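You operate a simulated robot arm through the tools that you are given. There is no shell and no other tool. Be economical: measure what you need, move in short steps, check, and stop when the job is done.

You run a simulated two-armed robot. Do the job below in one go: nothing can be reset, and whatever is moved stays where it is left.

TASK
Turn the ogee moulding out onto the two painted strips, with both hands.
Fine: each strip on the mark of its colour, the cast clamp open before the lift, the moulding square across the strips.
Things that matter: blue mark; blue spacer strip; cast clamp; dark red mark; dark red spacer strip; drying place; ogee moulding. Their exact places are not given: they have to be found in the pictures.

It is judged by the outcome, as a careful person would: the job done as asked, and still so three seconds after it is handed in. It fails if anything else is knocked over, pushed out of place, dropped, spilled or broken.

THE ROBOT
Two 7-joint arms with two-finger parallel grippers on one trunk, on a base that drives. Base frame: it is fixed to the floor where the robot stands at the start and does not move with it; the origin is under the middle of the robot, x ahead of it, y to its left, z up; the surface under the hand at the start is at about z = 0.86. Readings come in m, rad, newtons and seconds.
The left shoulder is at the start at [0.06, 0.144, 0.926], the right one opposite. With the tool pointing down near the work surface each hand reaches from about 0.3 to 0.72 m from the robot's upright axis, wherever it stands, measured 20 degrees to its own side. Places, roughly: blue mark [0.5, 0.1, 0.9]; blue spacer strip (17x4x4 cm) [0.7, 0.1, 0.9]; cast clamp [0.6, 0.6, 1]; dark red mark [0.5, -0.1, 0.9]; dark red spacer strip (17x4x4 cm) [0.7, -0.1, 0.9]; drying place [0.5, 0, 0.9]. Payload 1.57 kg a hand.
Tool frame (each hand has its own): the origin (TCP) lies between the finger pads and is the grasp point; the fingertips stand 0.03 m ahead of it; z points along the fingers, y is the line along which they close. Largest opening 0.11 m; finger width 0.024, thickness 0.012; the body of the gripper, 0.048 by 0.112 m, starts 0.078 m behind the TCP.
Orientation is told as [roll, pitch, yaw] about the base's x, y, z axes, in that order, counted from this pose: with the fingers straight down and closing along the base's y, the tool's x points along the base's -x, its y along +y and its z along -z.

THE INTERFACE
- The arms move only by the tool servo_tool. It takes "left_increments", "right_increments" or both (then of equal length, played together; a hand with none holds still); each is a list of rows, each an object (a shift or turn left out is 0, a gripper value left out holds the last) with "offset": the shift along the base's x, y, z in m, a list of three; "turn": the turn, a rotation vector about the base's x, y, z in rad, a list of three; "jaw": the finger opening in m, from 0 to 0.11. In form: [{"offset": [x, y, z], "turn": [ax, ay, az], "jaw": jaw}, ...]. A call has 1 to 20 rows; each row is the pose to reach, as a shift and turn from the pose commanded when the call began. A row lasts 0.2 s, in which the tool goes at most 0.05 m and 0.15 rad; a call with a longer step from one row to the next is refused whole, and so is a gripper value outside its range. Where a pose cannot be reached the arm comes as near as it can. A force on the tool above 40 N (or 10 N above the force at the start of the call, whichever is more), or a blocked arm, ends the call early, and 0.2 s more pass. The fingers move at their own pace (about 0.045 m/s each) and stop on an object; they squeeze with about 26 N. The grip force told is the motor's: it shows also when the fingers shut on nothing. Time passes only in rows, and 0.2 s behind the last, so rows that repeat a pose let the fingers close. It gives the time, the measured TCP pose, the force on the tool (base axes), the opening and the grip force at its end, in the units of the frame above (readings bear some noise), with the torque about the TCP (base axes, N m) and any sound that the robot's microphone picked up, and new pictures: "pictures" is both (left out), scene, wrist or none (wrist: the cameras of the hands that moved).
- Cameras (640 x 400 px; columns grow to the right, rows downward): "scene" is now at [0.037, 0.0051, 1.5267]; the picture's right is [0.09, -1.00, 0.00], its down [-0.84, -0.07, -0.53] and it looks along [0.53, 0.05, -0.85] (base axes); focal length 259 px, centre (320, 200). "left" rides on the left gripper at [0.07, -0.016, -0.141] in its tool frame; the picture's right is [0.23, 0.97, 0.00], its down [-0.86, 0.20, -0.48] and it looks along [-0.47, 0.11, 0.88] (tool axes); focal length 222 px, centre (320, 200). "right" rides on the right gripper at [0.07, 0.016, -0.141] in its tool frame; the picture's right is [-0.23, 0.97, 0.00], its down [-0.85, -0.20, -0.48] and it looks along [-0.47, -0.11, 0.88] (tool axes); focal length 222 px, centre (320, 200).
- raise_lower(by): slides the trunk up (or, below 0, down) by that many m; the arms and the scene camera ride with it, the base frame stays. It gives what a move gives, with no picture.
- steer(legs): drives the robot by 1 to 6 legs, each [ahead, left, turn to the left] in m, m and rad, along the robot's own axes; the way and the turn of a leg run together, so that a leg with both is an arc; at most 1.5 m and 3.142 rad a leg. The arms and the cameras ride along, it lands a little off, and it stops where it bumps. It gives what a move gives, and a new picture of the scene camera.
- aim_head(pan, tilt): turns the head with the scene camera to pan (to the left, within 1.501 rad either way) and tilt (down, from -0.506 to 1.204), counted from straight ahead of the robot. It gives what a move gives, and a new picture of the scene camera.
- locate(camera, pixels): for up to 12 pixels [column, row] of the newest picture of that camera ("zoom" is the newest enlarged one), the place [x, y, z] in the base frame of the surface seen there, good to about 0.002 m. No time passes.
- enlarge(camera, box): a new picture of the part [left, top, right, bottom] of that camera's present view, enlarged. No time passes.
- finish_job(): hands the job in; it is judged then, once.

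Keep the steps short. Do not move on a guess: measure, check each grasp and each placing, and mend mistakes. In all there are 80 turns and 260 pictures (those below and enlarged ones count). Leave the grippers open and the arms clear of the work at the hand-in unless told otherwise, and finish with a single line.

The tools are called after ">>>" as name(argument=value, ...) on one line, values as JSON. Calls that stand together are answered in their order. servo_tool: Moves the arms, as the interface text tells. Its arguments: {"type":"object","properties":{"left_increments":{"type":"array","items":{"type":"object","properties":{"offset":{"type":"array","items":{"type":"number"}},"turn":{"type":"array","items":{"type":"number"}},"jaw":{"type":"number"}}}},"right_increments":{"type":"array","items":{"type":"object","properties":{"offset":{"type":"array","items":{"type":"number"}},"turn":{"type":"array","items":{"type":"number"}},"jaw":{"type":"number"}}}},"pictures":{"type":"string","enum":["both","scene","wrist","none"]}},"required":[]} The other tools are called the same way: raise_lower (by) slides the trunk up or down; steer (legs) drives the base; aim_head (pan, tilt) turns the head that bears the scene camera; locate (camera, pixels) gives the place of the surface under pixels of a picture; enlarge (camera, box) takes an enlarged picture of a part of a camera's view; finish_job () hands the job in.

At the start:

```text
clock: 0.0
left_eef_pos: [0.2669, 0.377, 1.0007]
left_orientation: [0.0, 0.0, -0.002]
left_contact_force: [-0.2, 0.3, 1.1]
left_moment: [0.02, -0.02, -0.01]
left_opening: 0.11
left_gripper_force: 0.0
right_eef_pos: [0.3843, 0.068, 1.0002]
right_orientation: [-0.001, -0.001, 0.001]
right_contact_force: [0.7, -0.6, 0.6]
right_moment: [0.01, 0.02, 0.01]
right_opening: 0.11
right_gripper_force: 0.0
trunk travel left (down, up): [-0.525, 0.065]
robot x, y, heading: [0.0006, -0.0007, -0.003]
head pan, tilt: [0.089, 1.009]
```

scene: 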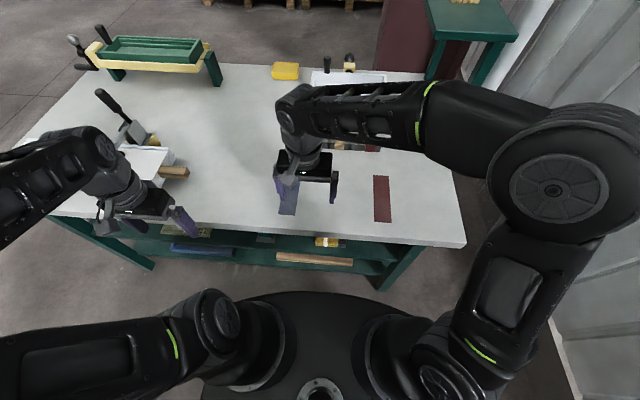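
right: 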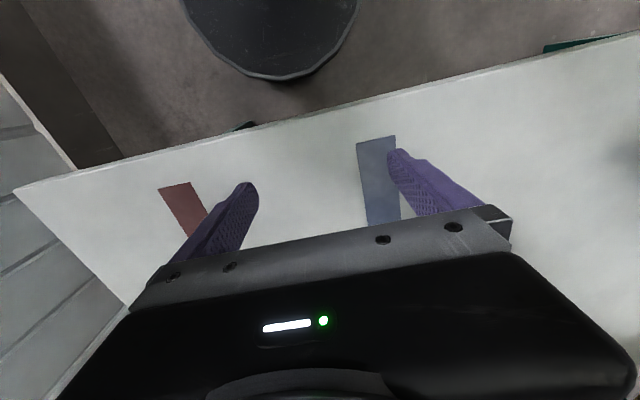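
left: 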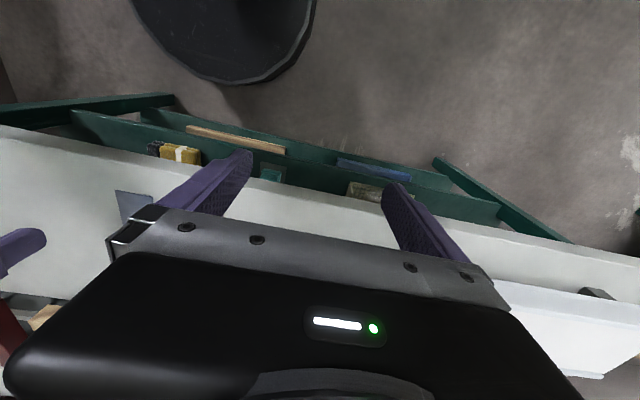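

The right arm hides the middle of the bench. I enlarge the scene around the bench and the clamp.

>>> enlarge(camera="scene", box=[20, 20, 260, 240])

>>> enlarge(camera="scene", box=[240, 40, 480, 260])

```text
1.82 times, centred on (140, 130) of scene
```

zoom: 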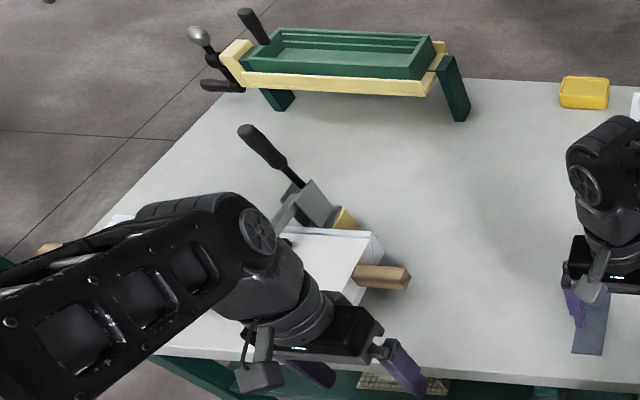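

```text
1.82 times, centred on (360, 150) of scene
```

zoom: 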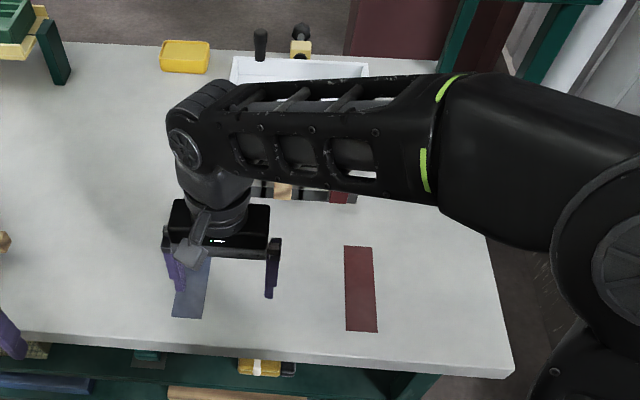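

Both arms hide the work. I lift both and draw the right hand back to the right, the left hand up and back.

>>> servo_tool(right_increments=[{"offset": [0, -0.03, 0.03]}, {"offset": [-0.02, -0.06, 0.06]}, {"offset": [-0.03, -0.1, 0.08]}, {"offset": [-0.05, -0.14, 0.1]}, {"offset": [-0.06, -0.18, 0.1]}, {"offset": [-0.07, -0.22, 0.1]}, {"offset": [-0.08, -0.26, 0.1]}, {"offset": [-0.09, -0.3, 0.1]}, {"offset": [-0.1, -0.34, 0.1]}, {"offset": [-0.1, -0.38, 0.1]}], left_increments=[{"offset": [0, 0, 0.03]}, {"offset": [0, 0, 0.06]}, {"offset": [0, 0, 0.09]}, {"offset": [-0.02, 0, 0.12]}, {"offset": [-0.04, 0, 0.14]}, {"offset": [-0.06, 0, 0.14]}, {"offset": [-0.08, 0, 0.14]}, {"offset": [-0.1, 0, 0.14]}, {"offset": [-0.12, 0, 0.14]}, {"offset": [-0.12, 0, 0.14]}], pictures="scene")

```text
clock: 2.2
left_eef_pos: [0.1617, 0.4123, 1.1074]
left_orientation: [0.003, 0.001, 0.0]
left_contact_force: [0.4, -0.5, 0.2]
left_moment: [0.0, 0.0, -0.01]
left_opening: 0.1098
left_gripper_force: 0.1
left hand out of reach, approached as far as the arm can: row 4, 5, 6, 7, 8, 9, 10
right_eef_pos: [0.2841, -0.3155, 1.0988]
right_orientation: [0.002, 0.0, 0.0]
right_contact_force: [0.7, -0.9, 0.3]
right_moment: [0.03, 0.01, 0.02]
right_opening: 0.1098
right_gripper_force: 0.1
trunk travel left (down, up): [-0.525, 0.065]
robot x, y, heading: [0.0002, -0.0, 0.003]
head pan, tilt: [0.089, 1.009]
```

scene: 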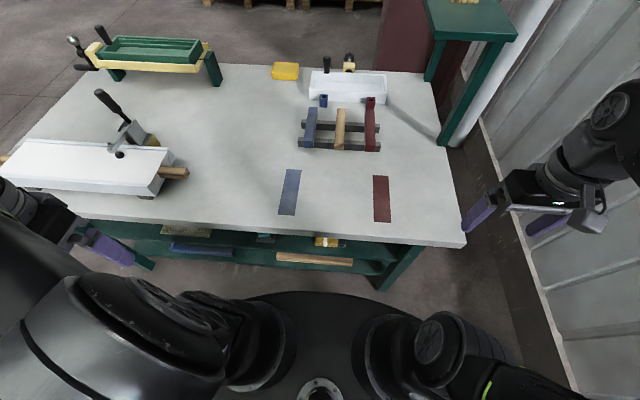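

Now the bench is clear. I enlarge the cast on the left and the strips' rack on the right.

>>> enlarge(camera="scene", box=[0, 70, 200, 210])

>>> enlarge(camera="scene", box=[270, 50, 420, 235])

>>> locate(camera="scene", pixels=[[284, 170], [300, 170], [279, 213], [295, 215], [374, 177], [388, 177], [375, 221], [390, 222], [312, 109], [309, 145], [371, 98], [373, 149]])

>>> locate(camera="scene", pixels=[[10, 142], [8, 180], [160, 150], [155, 190], [185, 172], [2, 160], [120, 153], [98, 92], [130, 130], [152, 140], [340, 150], [340, 108]])

```text
2.86 times, centred on (100, 140) of scene
```

zoom: 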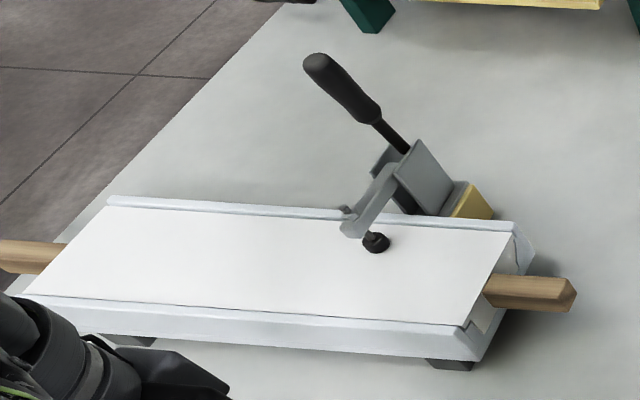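

```text
2.16 times, centred on (345, 142) of scene
```

zoom: 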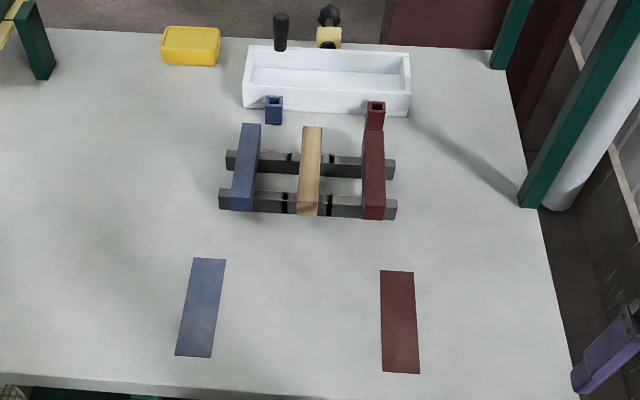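

```text
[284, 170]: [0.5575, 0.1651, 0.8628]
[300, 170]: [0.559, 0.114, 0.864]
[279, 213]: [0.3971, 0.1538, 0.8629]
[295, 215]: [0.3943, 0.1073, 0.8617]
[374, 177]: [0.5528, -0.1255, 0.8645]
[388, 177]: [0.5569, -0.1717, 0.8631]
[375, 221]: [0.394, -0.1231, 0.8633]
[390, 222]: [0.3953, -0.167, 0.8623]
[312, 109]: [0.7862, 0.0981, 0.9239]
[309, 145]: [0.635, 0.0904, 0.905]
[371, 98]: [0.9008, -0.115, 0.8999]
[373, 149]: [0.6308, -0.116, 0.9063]
```

```text
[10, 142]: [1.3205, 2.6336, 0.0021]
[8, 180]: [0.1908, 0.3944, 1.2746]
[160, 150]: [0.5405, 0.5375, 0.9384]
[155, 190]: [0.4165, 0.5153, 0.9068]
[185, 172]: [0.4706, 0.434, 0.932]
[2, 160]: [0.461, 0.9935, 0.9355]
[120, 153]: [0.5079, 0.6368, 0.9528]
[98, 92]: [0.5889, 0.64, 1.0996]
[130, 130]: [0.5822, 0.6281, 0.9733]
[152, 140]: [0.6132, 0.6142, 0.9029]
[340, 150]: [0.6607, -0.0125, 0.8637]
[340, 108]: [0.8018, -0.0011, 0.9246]
```

I measure the marks and strips more precisely with zooms.

>>> enlarge(camera="scene", box=[260, 160, 340, 220])

>>> enlarge(camera="scene", box=[290, 85, 394, 160])

>>> locate(camera="scene", pixels=[[320, 238], [460, 245], [60, 215]])

```text
6.67 times, centred on (300, 190) of scene
```

zoom: 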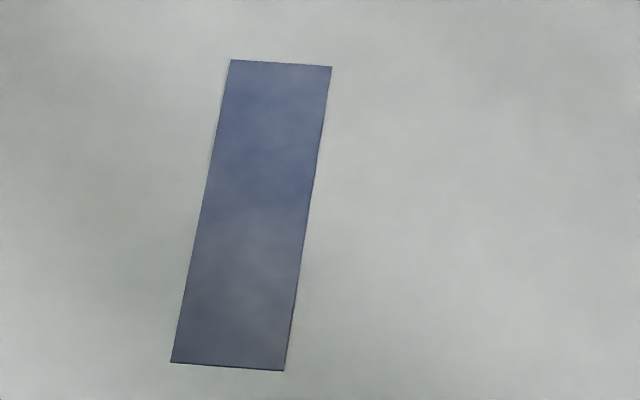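

```text
5.33 times, centred on (342, 122) of scene
```

zoom: 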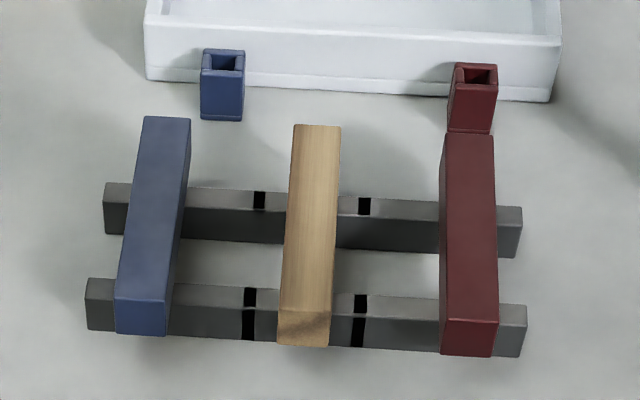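

```text
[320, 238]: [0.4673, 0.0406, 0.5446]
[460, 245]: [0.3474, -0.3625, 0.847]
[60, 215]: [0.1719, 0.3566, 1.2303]
```

>>> locate(camera="zoom", pixels=[[147, 120], [187, 123], [118, 296], [165, 300], [448, 138], [490, 138], [443, 315], [495, 317], [222, 52], [475, 68], [106, 210], [505, 325]])

>>> enlarge(camera="scene", box=[340, 165, 420, 225])

```text
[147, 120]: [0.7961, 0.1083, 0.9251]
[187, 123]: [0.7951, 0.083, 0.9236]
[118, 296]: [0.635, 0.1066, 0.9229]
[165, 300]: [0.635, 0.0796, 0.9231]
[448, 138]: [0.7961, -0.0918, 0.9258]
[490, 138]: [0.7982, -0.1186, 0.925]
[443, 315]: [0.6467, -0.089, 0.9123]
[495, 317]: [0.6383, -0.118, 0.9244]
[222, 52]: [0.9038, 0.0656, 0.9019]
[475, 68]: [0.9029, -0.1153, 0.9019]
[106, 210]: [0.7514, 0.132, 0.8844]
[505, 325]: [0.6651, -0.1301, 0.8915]
```

```text
6.67 times, centred on (380, 195) of scene
```

zoom: 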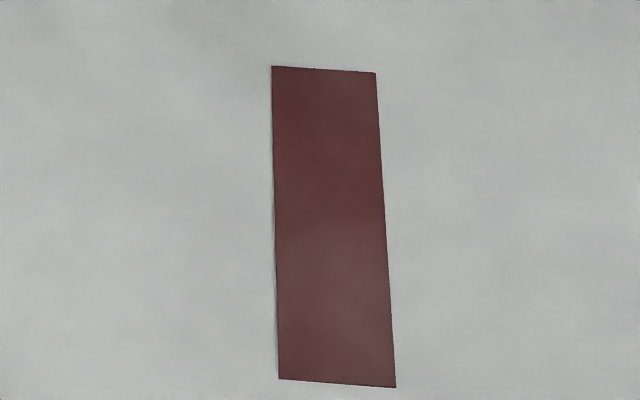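

>>> locate(camera="zoom", pixels=[[274, 68], [373, 74], [281, 377], [393, 385], [275, 220], [386, 220]])

>>> enlarge(camera="scene", box=[260, 160, 340, 220])

```text
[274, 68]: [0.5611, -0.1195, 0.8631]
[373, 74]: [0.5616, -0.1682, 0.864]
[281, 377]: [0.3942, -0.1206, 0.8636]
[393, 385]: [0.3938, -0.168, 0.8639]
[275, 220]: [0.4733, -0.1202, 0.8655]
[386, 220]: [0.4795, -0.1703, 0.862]
```

```text
6.67 times, centred on (300, 190) of scene
```

zoom: 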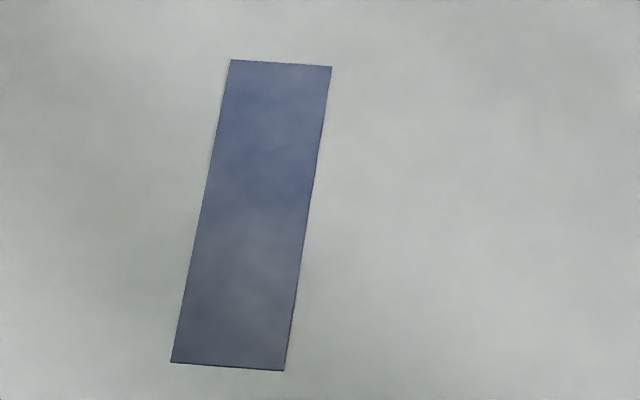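

>>> locate(camera="zoom", pixels=[[233, 62], [329, 68], [173, 360], [281, 368], [202, 215], [304, 215]])

>>> aim_head(pan=0.9, tilt=0.9)

```text
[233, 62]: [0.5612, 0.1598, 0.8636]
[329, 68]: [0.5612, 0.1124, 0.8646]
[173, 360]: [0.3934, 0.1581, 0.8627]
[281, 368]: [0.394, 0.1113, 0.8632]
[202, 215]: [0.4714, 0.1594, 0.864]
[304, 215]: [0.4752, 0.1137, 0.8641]
```

```text
clock: 3.3
left_eef_pos: [0.1604, 0.4145, 1.1067]
left_orientation: [0.0, 0.0, -0.001]
left_contact_force: [0.0, 0.9, 0.0]
left_moment: [-0.02, 0.01, 0.01]
left_opening: 0.1101
left_gripper_force: 0.1
right_eef_pos: [0.2843, -0.3136, 1.0993]
right_orientation: [0.0, 0.0, 0.001]
right_contact_force: [-0.6, 0.5, -0.3]
right_moment: [-0.03, 0.01, -0.01]
right_opening: 0.1102
right_gripper_force: 0.1
trunk travel left (down, up): [-0.525, 0.065]
robot x, y, heading: [0.0005, 0.0022, 0.005]
head pan, tilt: [0.901, 0.901]
```

scene: 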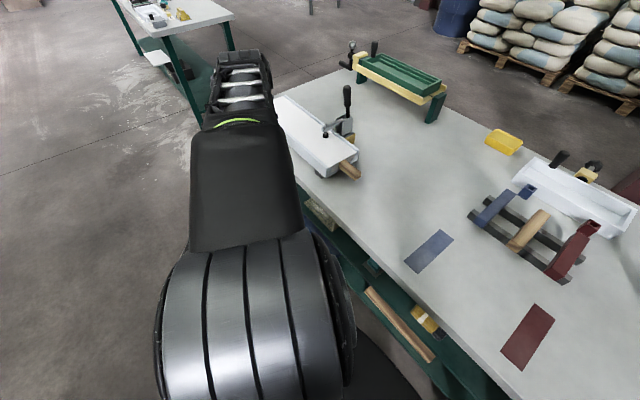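

Marks: blue centre (0.4775, 0.1355), dark red (0.4775, −0.144), both along x. Strips: centre x≈0.716, y 0.094 and −0.1035, top z 0.924. Next I look down to check the gap between base and bench.

>>> aim_head(pan=0.0, tilt=1.15)

```text
clock: 4.5
left_eef_pos: [0.1627, 0.4151, 1.1077]
left_orientation: [-0.001, 0.001, 0.0]
left_contact_force: [0.5, -0.1, 0.3]
left_moment: [0.0, -0.02, -0.02]
left_opening: 0.1096
left_gripper_force: 0.1
right_eef_pos: [0.2847, -0.3131, 1.0996]
right_orientation: [0.0, 0.0, 0.0]
right_contact_force: [-0.9, -0.7, 1.2]
right_moment: [-0.02, 0.03, 0.01]
right_opening: 0.1102
right_gripper_force: 0.1
trunk travel left (down, up): [-0.525, 0.065]
robot x, y, heading: [0.0028, 0.004, -0.001]
head pan, tilt: [0.0, 1.15]
```

scene: 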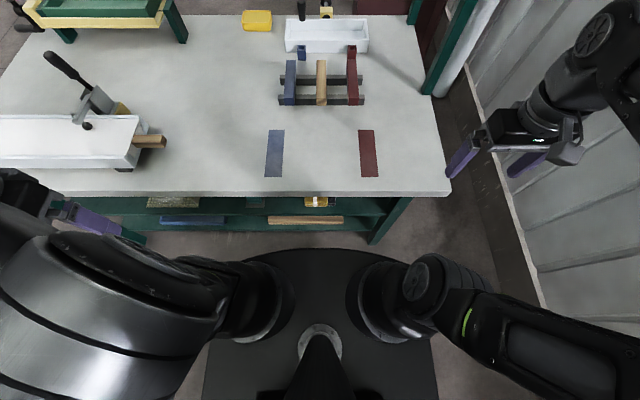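

>>> locate(camera="scene", pixels=[[320, 250], [300, 193], [280, 228], [370, 240], [305, 222], [250, 205]])

```text
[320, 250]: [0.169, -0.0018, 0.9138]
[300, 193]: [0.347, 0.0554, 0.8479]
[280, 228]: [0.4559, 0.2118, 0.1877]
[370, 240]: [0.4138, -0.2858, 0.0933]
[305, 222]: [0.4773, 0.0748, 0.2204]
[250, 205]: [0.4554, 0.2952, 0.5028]
```

The torso front is at x 0.17 and the bench edge at 0.347, so I drive ahead 0.06 m to gain reach.

>>> steer(legs=[[0.06, 0, 0]])

```text
clock: 5.5
left_eef_pos: [0.2236, 0.4148, 1.1069]
left_orientation: [-0.001, 0.004, 0.0]
left_contact_force: [0.2, 0.2, 0.6]
left_moment: [0.02, 0.05, 0.0]
left_opening: 0.1098
left_gripper_force: 0.0
right_eef_pos: [0.346, -0.3134, 1.0997]
right_orientation: [-0.001, 0.003, 0.0]
right_contact_force: [0.2, 0.6, -0.4]
right_moment: [-0.01, 0.01, -0.03]
right_opening: 0.1101
right_gripper_force: 0.0
trunk travel left (down, up): [-0.525, 0.065]
robot x, y, heading: [0.059, 0.0041, -0.002]
head pan, tilt: [0.0, 1.15]
```

scene: 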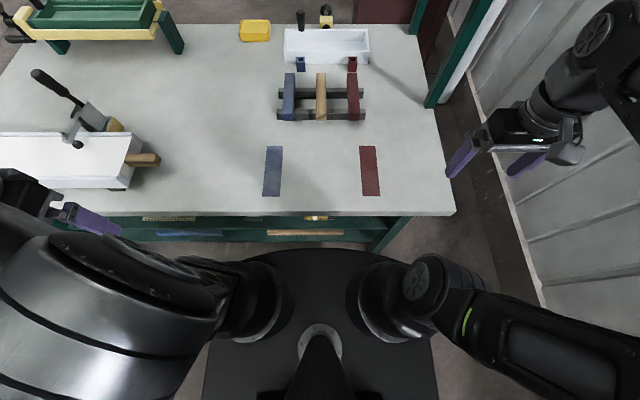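

Base is at x 0.059. I move the right hand over the dark red strip (0.71, −0.1035), jaw 0.08.

>>> servo_tool(right_increments=[{"offset": [0.036, 0.021, -0.005], "jaw": 0.08}, {"offset": [0.072, 0.042, -0.01]}, {"offset": [0.108, 0.063, -0.015]}, {"offset": [0.144, 0.084, -0.02]}, {"offset": [0.18, 0.105, -0.025]}, {"offset": [0.216, 0.126, -0.03]}, {"offset": [0.252, 0.147, -0.035]}, {"offset": [0.288, 0.168, -0.04]}, {"offset": [0.324, 0.189, -0.05]}, {"offset": [0.364, 0.21, -0.06]}, {"offset": [0.364, 0.21, -0.08]}, {"offset": [0.364, 0.21, -0.08]}], pictures="both")

```text
clock: 8.1
left_eef_pos: [0.2231, 0.4162, 1.1053]
left_orientation: [-0.001, 0.002, 0.0]
left_contact_force: [0.5, 0.6, 0.1]
left_moment: [-0.03, 0.02, 0.0]
left_opening: 0.1101
left_gripper_force: 0.1
right_eef_pos: [0.6662, -0.1192, 1.0445]
right_orientation: [0.0, -0.007, 0.0]
right_contact_force: [-0.2, -0.1, -0.3]
right_moment: [-0.04, 0.02, -0.01]
right_opening: 0.0799
right_gripper_force: 0.0
right hand out of reach, approached as far as the arm can: row 9, 10, 11, 12
trunk travel left (down, up): [-0.525, 0.065]
robot x, y, heading: [0.0646, 0.0015, -0.004]
head pan, tilt: [0.0, 1.15]
```

scene: 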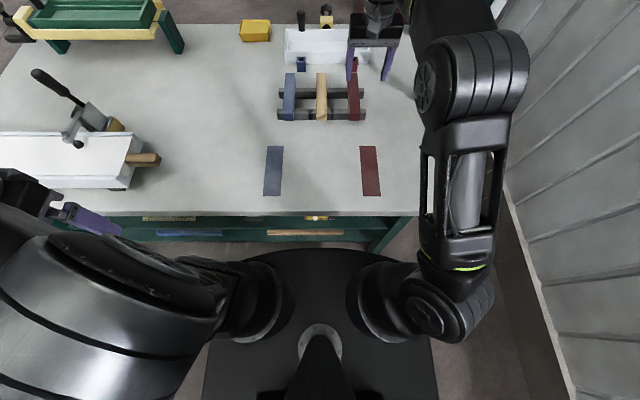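
right: 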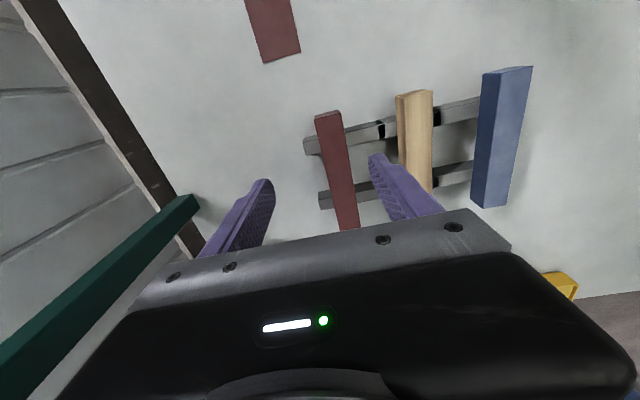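

Slightly out of reach at that height (hand stopped at 0.666, −0.119). I drive 0.05 m further ahead.

>>> steer(legs=[[0.05, 0, 0]])

```text
clock: 9.0
left_eef_pos: [0.2752, 0.4142, 1.1076]
left_orientation: [0.0, 0.001, -0.002]
left_contact_force: [0.6, -0.1, 0.2]
left_moment: [0.04, 0.05, -0.04]
left_opening: 0.1101
left_gripper_force: 0.0
right_eef_pos: [0.7172, -0.1214, 1.044]
right_orientation: [0.001, -0.006, -0.001]
right_contact_force: [0.4, 0.1, 0.6]
right_moment: [-0.02, 0.04, -0.03]
right_opening: 0.0799
right_gripper_force: 0.1
trunk travel left (down, up): [-0.525, 0.065]
robot x, y, heading: [0.1087, 0.0019, -0.001]
head pan, tilt: [0.0, 1.15]
```

scene: 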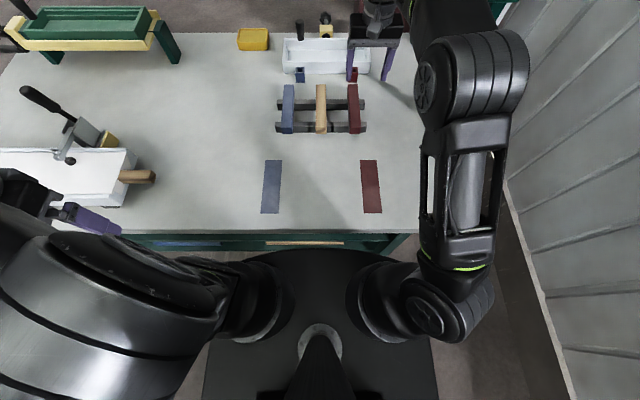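

Now shift the right hand to y −0.1035 and down to z 0.97, and re-check.

>>> servo_tool(right_increments=[{"offset": [-0.004, 0.018, 0]}, {"offset": [-0.004, 0.018, -0.03]}, {"offset": [-0.004, 0.018, -0.06]}, {"offset": [-0.004, 0.018, -0.075]}, {"offset": [-0.004, 0.018, -0.075]}], pictures="both")

```text
clock: 10.2
left_eef_pos: [0.2741, 0.4148, 1.107]
left_orientation: [-0.002, -0.001, 0.0]
left_contact_force: [0.0, -0.6, -0.6]
left_moment: [0.0, 0.01, 0.0]
left_opening: 0.1103
left_gripper_force: 0.1
right_eef_pos: [0.7129, -0.104, 0.9699]
right_orientation: [0.002, -0.008, -0.001]
right_contact_force: [-0.1, 0.2, 0.1]
right_moment: [-0.01, 0.02, -0.02]
right_opening: 0.08
right_gripper_force: 0.1
trunk travel left (down, up): [-0.525, 0.065]
robot x, y, heading: [0.1105, 0.0023, 0.0]
head pan, tilt: [0.0, 1.15]
```

scene: 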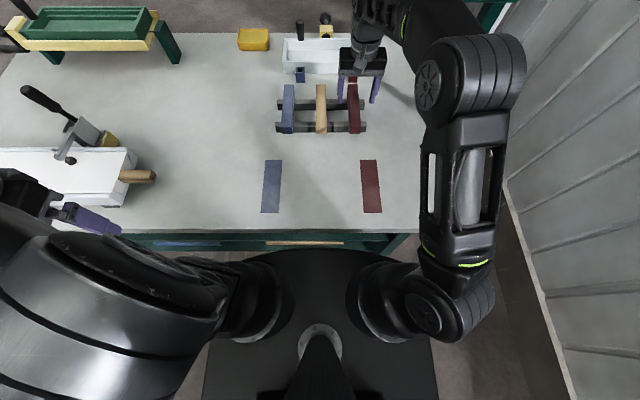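
right: 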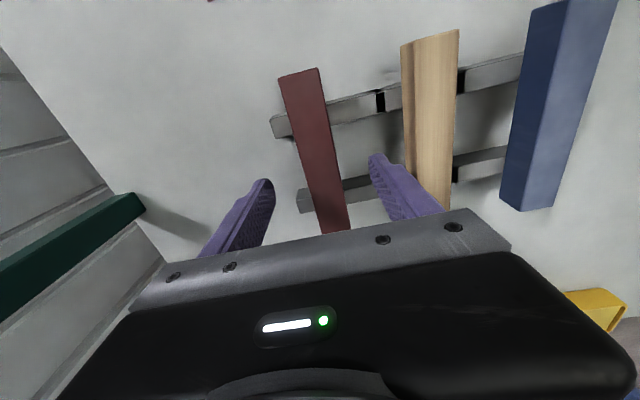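

Centred on the strip. Down to z 0.921 and close.

>>> servo_tool(right_increments=[{"offset": [0, 0, -0.03]}, {"offset": [0, 0, -0.049]}, {"offset": [0, 0, -0.049], "jaw": 0.06}, {"offset": [0, 0, -0.049], "jaw": 0.03}, {"offset": [0, 0, -0.049], "jaw": 0.02}, {"offset": [0, 0, -0.049], "jaw": 0.02}, {"offset": [0, 0, -0.049], "jaw": 0.02}], pictures="wrist")

```text
clock: 11.8
left_eef_pos: [0.274, 0.4128, 1.1065]
left_orientation: [-0.001, 0.0, 0.0]
left_contact_force: [-0.3, -0.8, -0.5]
left_moment: [-0.02, -0.06, -0.01]
left_opening: 0.1102
left_gripper_force: 0.1
right_eef_pos: [0.7115, -0.1038, 0.9203]
right_orientation: [-0.001, -0.009, -0.003]
right_contact_force: [0.0, 0.4, 0.8]
right_moment: [0.03, -0.01, 0.03]
right_opening: 0.0311
right_gripper_force: 26.0
trunk travel left (down, up): [-0.525, 0.065]
robot x, y, heading: [0.1121, 0.0008, -0.003]
head pan, tilt: [0.0, 1.15]
```

right: 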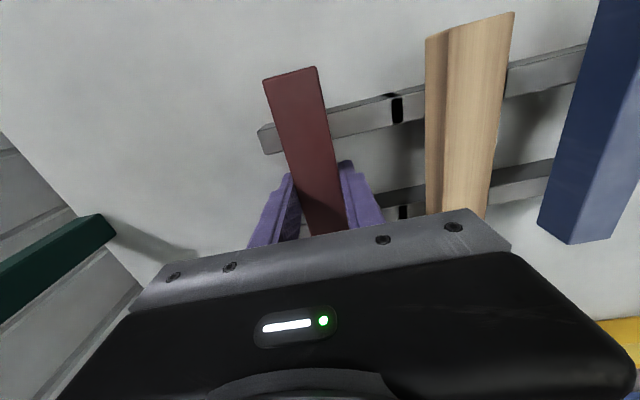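

Gripped (opening 0.031, 26 N). Lift 0.06 and carry over the dark red mark.

>>> servo_tool(right_increments=[{"offset": [0, 0, 0.03]}, {"offset": [0, 0, 0.06]}, {"offset": [-0.035, -0.006, 0.06]}, {"offset": [-0.07, -0.012, 0.06]}, {"offset": [-0.105, -0.018, 0.06]}, {"offset": [-0.14, -0.024, 0.06]}, {"offset": [-0.175, -0.03, 0.05]}, {"offset": [-0.21, -0.036, 0.035]}, {"offset": [-0.238, -0.04, 0.02]}, {"offset": [-0.238, -0.04, 0.0], "turn": [0, 0.008, 0]}, {"offset": [-0.238, -0.04, 0.0], "turn": [0, 0.008, 0]}], pictures="both")

```text
clock: 14.2
left_eef_pos: [0.2734, 0.4148, 1.1065]
left_orientation: [-0.001, 0.001, -0.001]
left_contact_force: [-0.6, -0.5, -0.8]
left_moment: [-0.02, -0.02, -0.03]
left_opening: 0.1101
left_gripper_force: 0.0
right_eef_pos: [0.4737, -0.1426, 0.9201]
right_orientation: [0.0, 0.0, -0.002]
right_contact_force: [-0.7, 0.0, -0.1]
right_moment: [-0.02, 0.0, -0.05]
right_opening: 0.0314
right_gripper_force: 26.2
trunk travel left (down, up): [-0.525, 0.065]
robot x, y, heading: [0.1064, -0.0023, 0.002]
head pan, tilt: [0.0, 1.15]
```

scene: 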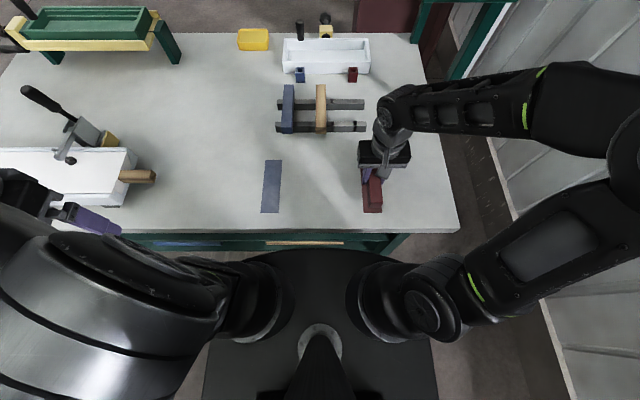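
right: 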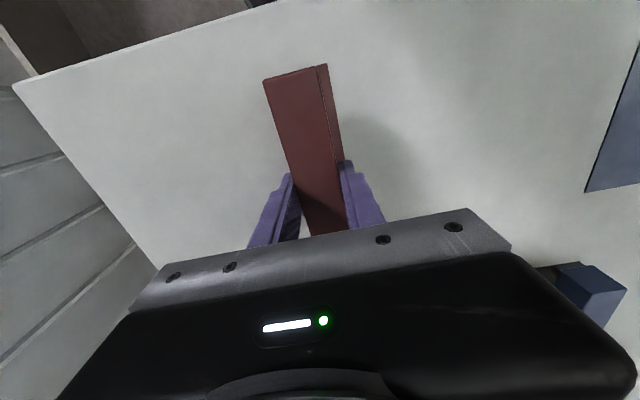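

Measure the held strip: near end corners and edge of the mark.

>>> locate(camera="right", pixels=[[266, 83], [315, 70], [275, 120], [325, 110], [292, 180], [331, 90]])

>>> enlarge(camera="right", box=[240, 40, 360, 115])

>>> enlarge(camera="scene", box=[340, 155, 420, 220])

```text
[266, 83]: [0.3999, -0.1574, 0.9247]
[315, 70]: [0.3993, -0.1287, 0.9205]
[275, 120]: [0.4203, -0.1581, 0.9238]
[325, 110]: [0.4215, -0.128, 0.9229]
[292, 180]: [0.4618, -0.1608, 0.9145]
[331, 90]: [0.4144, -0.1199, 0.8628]
```

```text
5.33 times, centred on (300, 78) of right
```

zoom: 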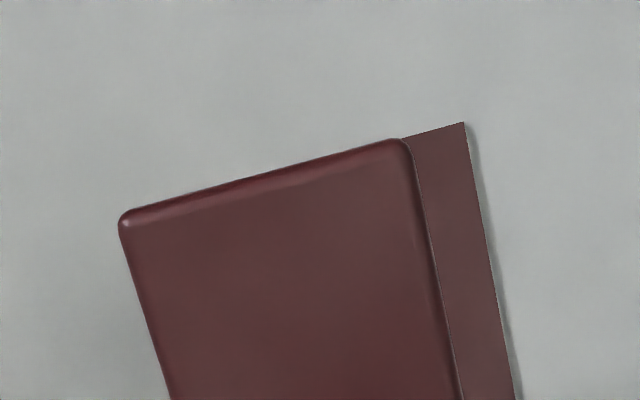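

```text
6.15 times, centred on (380, 188) of scene
```

zoom: 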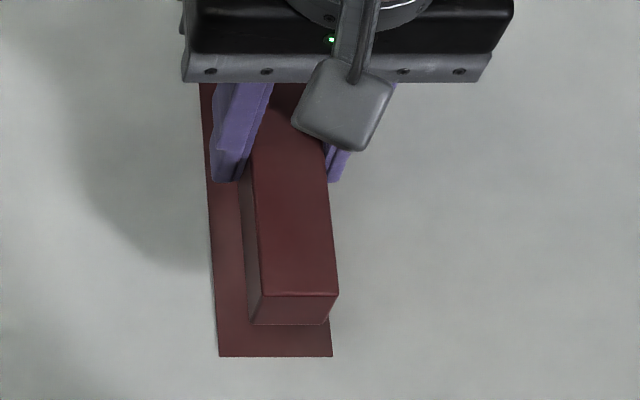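

Strip centre y −0.143, near end 0.3945 — aligned with the mark. Lower gently.

>>> servo_tool(right_increments=[{"offset": [0, -0.001, -0.01]}, {"offset": [0, -0.001, -0.018]}, {"offset": [0, -0.001, -0.021]}, {"offset": [0, -0.001, -0.0225]}, {"offset": [0, -0.001, -0.0225]}], pictures="none")

>>> enlarge(camera="scene", box=[340, 155, 420, 220])

```text
clock: 15.4
left_eef_pos: [0.2743, 0.4144, 1.1072]
left_orientation: [0.0, -0.002, -0.004]
left_contact_force: [-0.3, 0.3, 0.6]
left_moment: [-0.02, 0.03, 0.02]
left_opening: 0.1101
left_gripper_force: 0.0
right_eef_pos: [0.4749, -0.1445, 0.8976]
right_orientation: [0.0, 0.0, -0.001]
right_contact_force: [0.0, 0.5, -0.8]
right_moment: [0.0, 0.01, 0.02]
right_opening: 0.0312
right_gripper_force: 26.0
trunk travel left (down, up): [-0.525, 0.065]
robot x, y, heading: [0.1114, 0.0011, -0.0]
head pan, tilt: [0.0, 1.15]
```

```text
6.15 times, centred on (380, 188) of scene
```

zoom: 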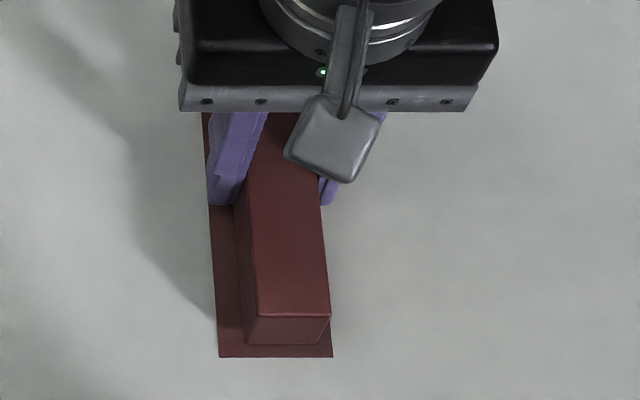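

>>> locate(camera="zoom", pixels=[[290, 300], [260, 300], [320, 300], [290, 341], [250, 341], [322, 341], [236, 350], [330, 354]])

```text
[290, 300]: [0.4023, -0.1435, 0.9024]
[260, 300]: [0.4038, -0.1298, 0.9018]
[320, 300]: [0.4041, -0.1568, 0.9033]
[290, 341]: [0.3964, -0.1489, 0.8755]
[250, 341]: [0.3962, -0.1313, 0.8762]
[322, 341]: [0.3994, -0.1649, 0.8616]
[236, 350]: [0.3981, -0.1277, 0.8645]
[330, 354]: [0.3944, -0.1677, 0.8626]
```

The strip is only about 0.033 high, so fingertips are level with its underside. I lower 3.5 mm more, then open.

>>> servo_tool(right_increments=[{"offset": [0, 0.0005, -0.002]}, {"offset": [0, 0.0005, -0.0035]}, {"offset": [0, 0.0005, -0.0035]}], pictures="none")

>>> enlarge(camera="scene", box=[340, 155, 420, 220])

```text
clock: 16.2
left_eef_pos: [0.274, 0.4146, 1.1067]
left_orientation: [0.0, -0.002, -0.001]
left_contact_force: [-0.1, -0.2, -0.3]
left_moment: [0.01, 0.01, -0.02]
left_opening: 0.1099
left_gripper_force: 0.1
right_eef_pos: [0.4741, -0.1442, 0.8946]
right_orientation: [0.001, -0.001, -0.002]
right_contact_force: [-0.9, -0.5, 0.0]
right_moment: [0.01, 0.01, 0.0]
right_opening: 0.0313
right_gripper_force: 26.5
trunk travel left (down, up): [-0.525, 0.065]
robot x, y, heading: [0.111, -0.0006, -0.002]
head pan, tilt: [0.0, 1.15]
```

```text
6.15 times, centred on (380, 188) of scene
```

zoom: 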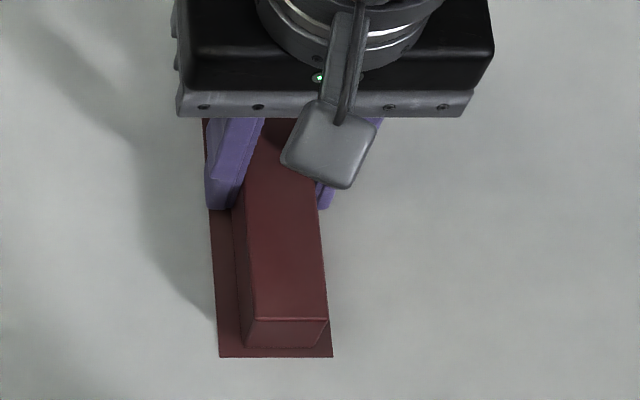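

>>> servo_tool(right_increments=[{"offset": [0, 0, -0.001]}, {"offset": [0, 0, -0.001], "jaw": 0.036}, {"offset": [0, 0, -0.001], "jaw": 0.045}, {"offset": [0, 0, -0.001], "jaw": 0.07}, {"offset": [0, 0, 0.03], "jaw": 0.07}, {"offset": [0, 0, 0.06]}, {"offset": [0, -0.03, 0.1]}, {"offset": [-0.03, -0.07, 0.13]}, {"offset": [-0.06, -0.11, 0.14]}, {"offset": [-0.09, -0.15, 0.14]}, {"offset": [-0.1, -0.19, 0.14]}], pictures="none")

>>> enlarge(camera="scene", box=[340, 155, 420, 220])

```text
refused: row 8 steps farther than a row can; nothing moved
```

```text
6.15 times, centred on (380, 188) of scene
```

zoom: 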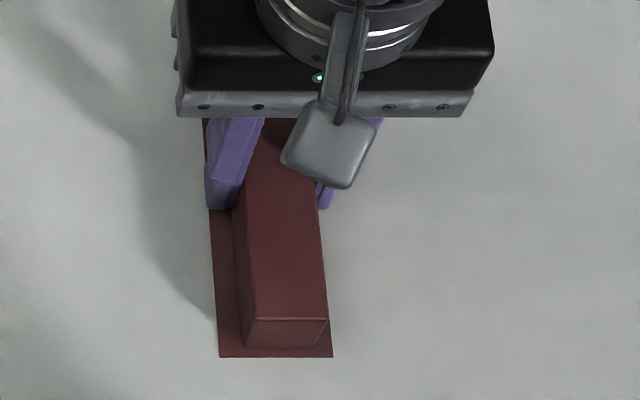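

Too long a step; again with smaller steps.

>>> servo_tool(right_increments=[{"offset": [0, 0, -0.001]}, {"offset": [0, 0, -0.001], "jaw": 0.036}, {"offset": [0, 0, -0.001], "jaw": 0.045}, {"offset": [0, 0, -0.001], "jaw": 0.07}, {"offset": [0, 0, -0.001], "jaw": 0.07}, {"offset": [0, 0, 0.03], "jaw": 0.07}, {"offset": [0, 0, 0.06]}, {"offset": [0, -0.02, 0.1]}, {"offset": [-0.02, -0.05, 0.13]}, {"offset": [-0.045, -0.085, 0.14]}, {"offset": [-0.07, -0.12, 0.14]}, {"offset": [-0.1, -0.15, 0.14]}, {"offset": [-0.12, -0.18, 0.14]}], pictures="none")

>>> enlarge(camera="scene", box=[340, 155, 420, 220])

```text
clock: 19.0
left_eef_pos: [0.2735, 0.4145, 1.1076]
left_orientation: [0.0, 0.001, -0.001]
left_contact_force: [0.7, 0.1, 0.9]
left_moment: [0.0, -0.02, 0.0]
left_opening: 0.1098
left_gripper_force: 0.0
right_eef_pos: [0.3526, -0.3236, 1.0376]
right_orientation: [0.002, -0.001, 0.0]
right_contact_force: [-0.2, -0.3, -0.1]
right_moment: [0.05, -0.03, 0.02]
right_opening: 0.0704
right_gripper_force: 0.0
trunk travel left (down, up): [-0.525, 0.065]
robot x, y, heading: [0.113, 0.0019, 0.002]
head pan, tilt: [0.0, 1.15]
```

```text
6.15 times, centred on (380, 188) of scene
```

zoom: 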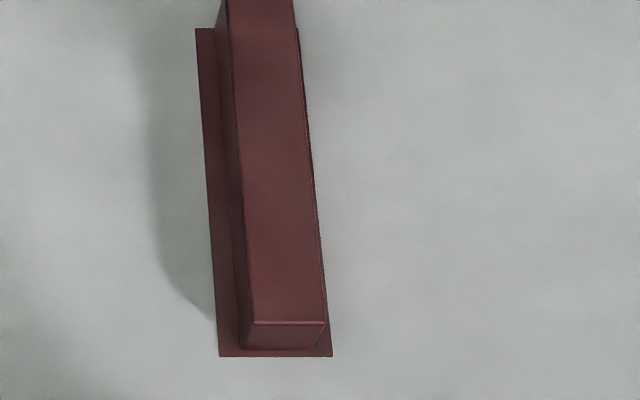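

Red strip sits on its mark. Now the left hand goes over the blue strip (0.711, 0.094), ending at z≈0.98.

>>> servo_tool(left_increments=[{"offset": [0.036, -0.027, 0], "jaw": 0.08}, {"offset": [0.072, -0.054, 0]}, {"offset": [0.108, -0.081, 0]}, {"offset": [0.144, -0.108, 0]}, {"offset": [0.18, -0.135, -0.01]}, {"offset": [0.216, -0.162, -0.025]}, {"offset": [0.252, -0.189, -0.04]}, {"offset": [0.288, -0.216, -0.055]}, {"offset": [0.324, -0.243, -0.07]}, {"offset": [0.36, -0.27, -0.085]}, {"offset": [0.396, -0.295, -0.1]}, {"offset": [0.425, -0.313, -0.115]}, {"offset": [0.437, -0.32, -0.125]}, {"offset": [0.437, -0.32, -0.125]}], pictures="both")

```text
clock: 22.0
left_eef_pos: [0.7115, 0.0948, 0.9831]
left_orientation: [0.0, 0.0, -0.003]
left_contact_force: [0.4, 0.5, -0.1]
left_moment: [-0.01, -0.01, 0.03]
left_opening: 0.0799
left_gripper_force: 0.0
right_eef_pos: [0.3526, -0.3236, 1.0364]
right_orientation: [0.0, 0.0, -0.001]
right_contact_force: [0.5, -0.1, 0.4]
right_moment: [0.01, 0.01, -0.04]
right_opening: 0.07
right_gripper_force: 0.1
trunk travel left (down, up): [-0.525, 0.065]
robot x, y, heading: [0.1108, -0.0024, -0.0]
head pan, tilt: [0.0, 1.15]
```

scene: 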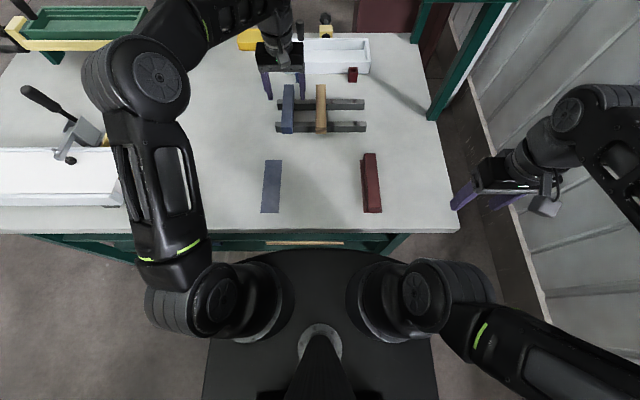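
left: 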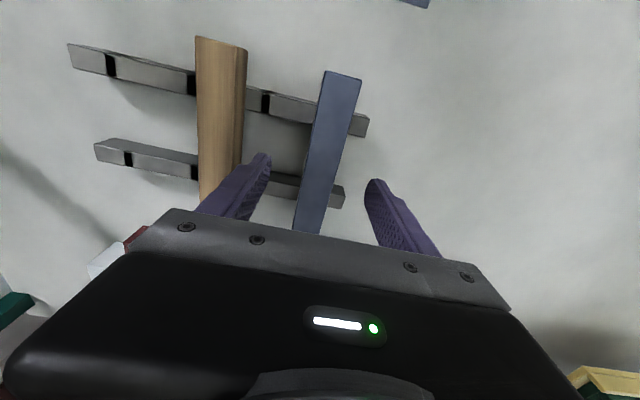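

Well centred. Descend to z 0.925 (tips just above the strip's underside) and close.

>>> servo_tool(left_increments=[{"offset": [0, 0, -0.03]}, {"offset": [0, 0, -0.058]}, {"offset": [0, 0, -0.058], "jaw": 0.06}, {"offset": [0, 0, -0.058], "jaw": 0.03}, {"offset": [0, 0, -0.058], "jaw": 0.02}, {"offset": [0, 0, -0.058], "jaw": 0.02}, {"offset": [0, 0, -0.058], "jaw": 0.02}], pictures="wrist")

```text
clock: 23.6
left_eef_pos: [0.7112, 0.0946, 0.9242]
left_orientation: [0.0, 0.001, -0.003]
left_contact_force: [0.7, 0.1, -0.5]
left_moment: [-0.01, -0.03, -0.01]
left_opening: 0.0315
left_gripper_force: 26.0
right_eef_pos: [0.3532, -0.3244, 1.0356]
right_orientation: [0.0, 0.0, -0.002]
right_contact_force: [-0.3, -0.6, 0.2]
right_moment: [0.02, 0.02, -0.04]
right_opening: 0.0702
right_gripper_force: 0.1
trunk travel left (down, up): [-0.525, 0.065]
robot x, y, heading: [0.1106, -0.0008, -0.006]
head pan, tilt: [0.0, 1.15]
```

left: 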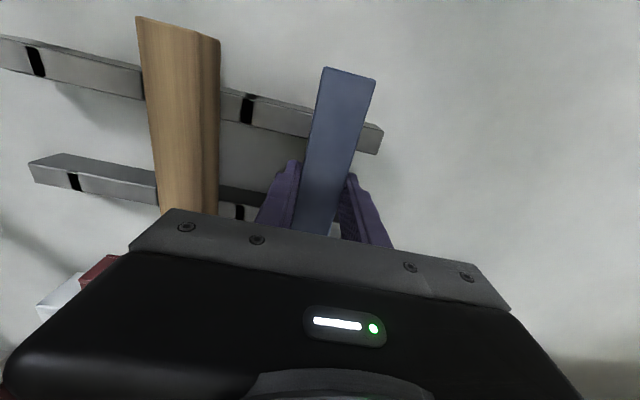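

Gripped. Lift and carry over the blue mark.

>>> servo_tool(left_increments=[{"offset": [0, 0, 0.03]}, {"offset": [0, 0, 0.06]}, {"offset": [-0.035, 0.006, 0.06]}, {"offset": [-0.07, 0.012, 0.06]}, {"offset": [-0.105, 0.018, 0.06]}, {"offset": [-0.14, 0.024, 0.06]}, {"offset": [-0.175, 0.03, 0.05]}, {"offset": [-0.21, 0.036, 0.03]}, {"offset": [-0.237, 0.041, 0.01]}, {"offset": [-0.237, 0.041, -0.015]}, {"offset": [-0.237, 0.041, -0.018]}], pictures="both")

>>> enlarge(camera="scene", box=[240, 155, 320, 220])

```text
clock: 26.0
left_eef_pos: [0.4717, 0.1344, 0.9059]
left_orientation: [0.0, -0.001, -0.002]
left_contact_force: [-0.7, 0.1, -0.1]
left_moment: [0.01, 0.03, -0.01]
left_opening: 0.0314
left_gripper_force: 25.9
right_eef_pos: [0.3522, -0.3238, 1.0361]
right_orientation: [0.0, 0.001, -0.001]
right_contact_force: [-0.2, 0.4, 0.2]
right_moment: [0.01, 0.01, 0.0]
right_opening: 0.07
right_gripper_force: 0.0
trunk travel left (down, up): [-0.525, 0.065]
robot x, y, heading: [0.1086, -0.003, 0.003]
head pan, tilt: [0.0, 1.15]
```

scene: 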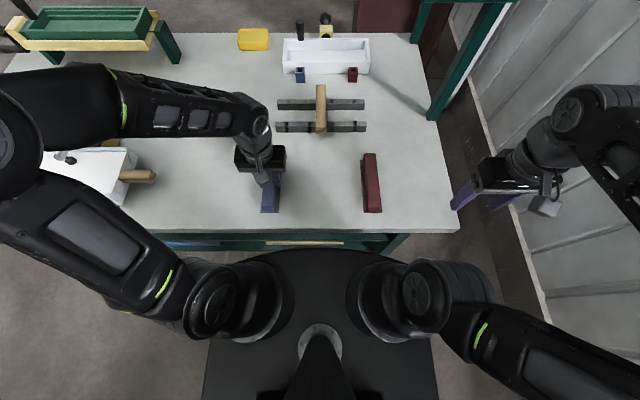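
left: 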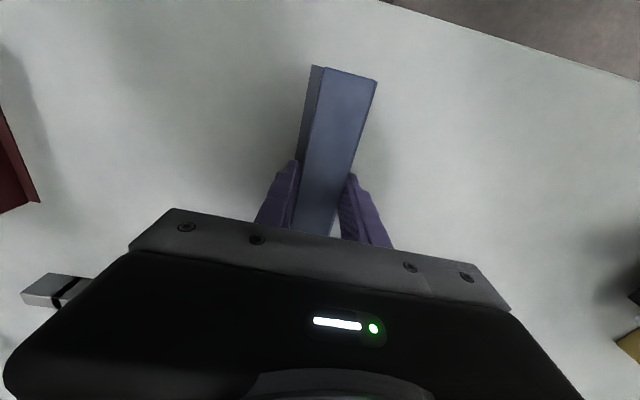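

```text
6.15 times, centred on (280, 188) of scene
```

zoom: 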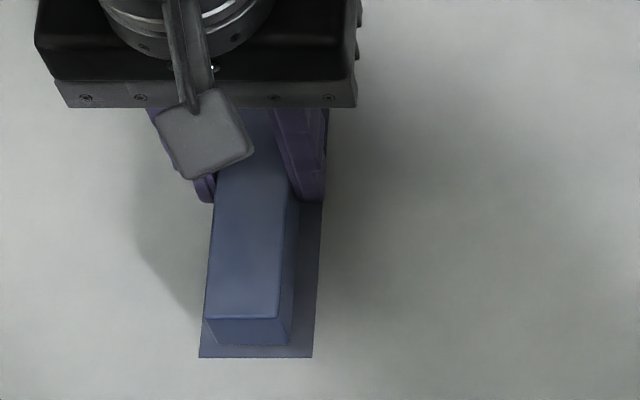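

Aligned; shift +2 mm in x, lower 10 mm, check contact.

>>> servo_tool(left_increments=[{"offset": [0.002, 0.001, -0.006]}, {"offset": [0.002, 0.001, -0.0085]}, {"offset": [0.002, 0.001, -0.01]}, {"offset": [0.002, 0.001, -0.01]}], pictures="none")

>>> enlarge(camera="scene", box=[240, 155, 320, 220])

```text
clock: 27.0
left_eef_pos: [0.4752, 0.1368, 0.8961]
left_orientation: [0.0, -0.001, 0.0]
left_contact_force: [0.6, -0.3, -1.2]
left_moment: [0.0, 0.03, 0.03]
left_opening: 0.0309
left_gripper_force: 26.4
right_eef_pos: [0.3523, -0.3243, 1.0376]
right_orientation: [-0.001, 0.0, -0.003]
right_contact_force: [-0.1, 0.2, 0.0]
right_moment: [0.0, -0.01, -0.02]
right_opening: 0.0701
right_gripper_force: 0.0
trunk travel left (down, up): [-0.525, 0.065]
robot x, y, heading: [0.1112, -0.0018, 0.0]
head pan, tilt: [0.0, 1.15]
```

```text
6.15 times, centred on (280, 188) of scene
```

zoom: 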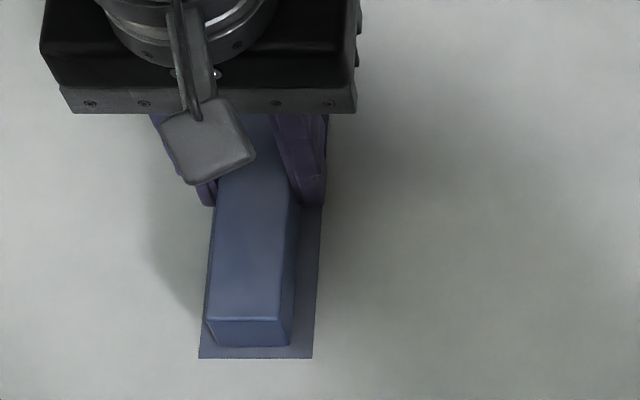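

>>> servo_tool(left_increments=[{"offset": [0, 0, -0.001]}, {"offset": [0, 0, -0.001], "jaw": 0.036}, {"offset": [0, 0, -0.001], "jaw": 0.045}, {"offset": [0, 0, -0.001], "jaw": 0.07}, {"offset": [0, 0, -0.001], "jaw": 0.07}, {"offset": [0, 0, 0.03], "jaw": 0.07}, {"offset": [0, 0, 0.06]}, {"offset": [0, 0, 0.1]}, {"offset": [-0.02, 0.02, 0.13]}, {"offset": [-0.05, 0.05, 0.15]}, {"offset": [-0.08, 0.08, 0.17]}, {"offset": [-0.11, 0.11, 0.19]}, {"offset": [-0.14, 0.14, 0.21]}], pictures="none")

>>> aim_head(pan=0.4, tilt=1.05)

```text
clock: 29.8
left_eef_pos: [0.3553, 0.2663, 1.0892]
left_orientation: [-0.004, 0.004, -0.006]
left_contact_force: [0.3, 1.0, -0.7]
left_moment: [-0.12, 0.09, 0.01]
left_opening: 0.0701
left_gripper_force: 0.1
left hand out of reach, approached as far as the arm can: row 13
right_eef_pos: [0.3551, -0.3206, 1.0372]
right_orientation: [-0.002, 0.003, -0.002]
right_contact_force: [2.0, 1.1, -0.5]
right_moment: [-0.08, 0.08, 0.01]
right_opening: 0.0698
right_gripper_force: 0.1
trunk travel left (down, up): [-0.525, 0.065]
robot x, y, heading: [0.1114, 0.0032, -0.002]
head pan, tilt: [0.0, 1.15]
```

```text
clock: 30.7
left_eef_pos: [0.3532, 0.2643, 1.0908]
left_orientation: [0.001, -0.002, -0.004]
left_contact_force: [-0.1, -0.1, -0.1]
left_moment: [-0.01, -0.01, -0.01]
left_opening: 0.0699
left_gripper_force: 0.0
right_eef_pos: [0.3515, -0.3233, 1.0367]
right_orientation: [0.001, 0.0, -0.001]
right_contact_force: [-1.2, -0.2, -0.5]
right_moment: [0.02, -0.01, -0.01]
right_opening: 0.07
right_gripper_force: 0.0
trunk travel left (down, up): [-0.525, 0.065]
robot x, y, heading: [0.1134, -0.0017, -0.005]
head pan, tilt: [0.4, 1.051]
```

scene: 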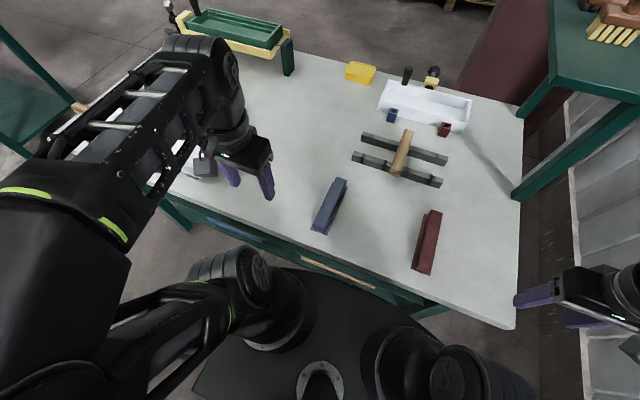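

Both strips are down. I check them enlarged.

>>> enlarge(camera="scene", box=[295, 160, 375, 245])

>>> enlarge(camera="scene", box=[390, 200, 470, 285])

```text
4.71 times, centred on (335, 202) of scene
```

zoom: 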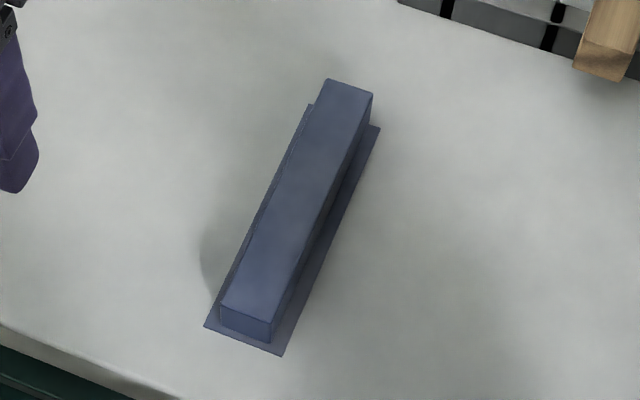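

```text
4.71 times, centred on (430, 242) of scene
```

zoom: 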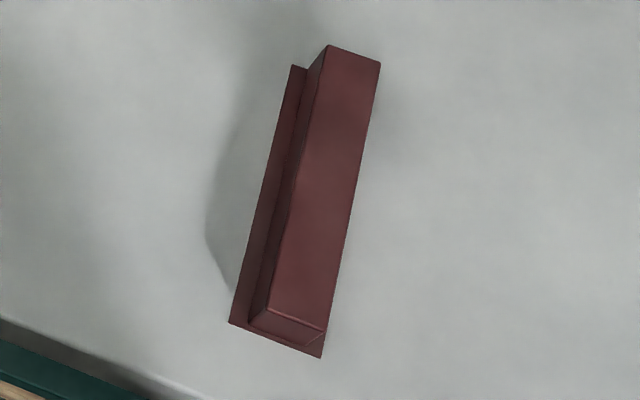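

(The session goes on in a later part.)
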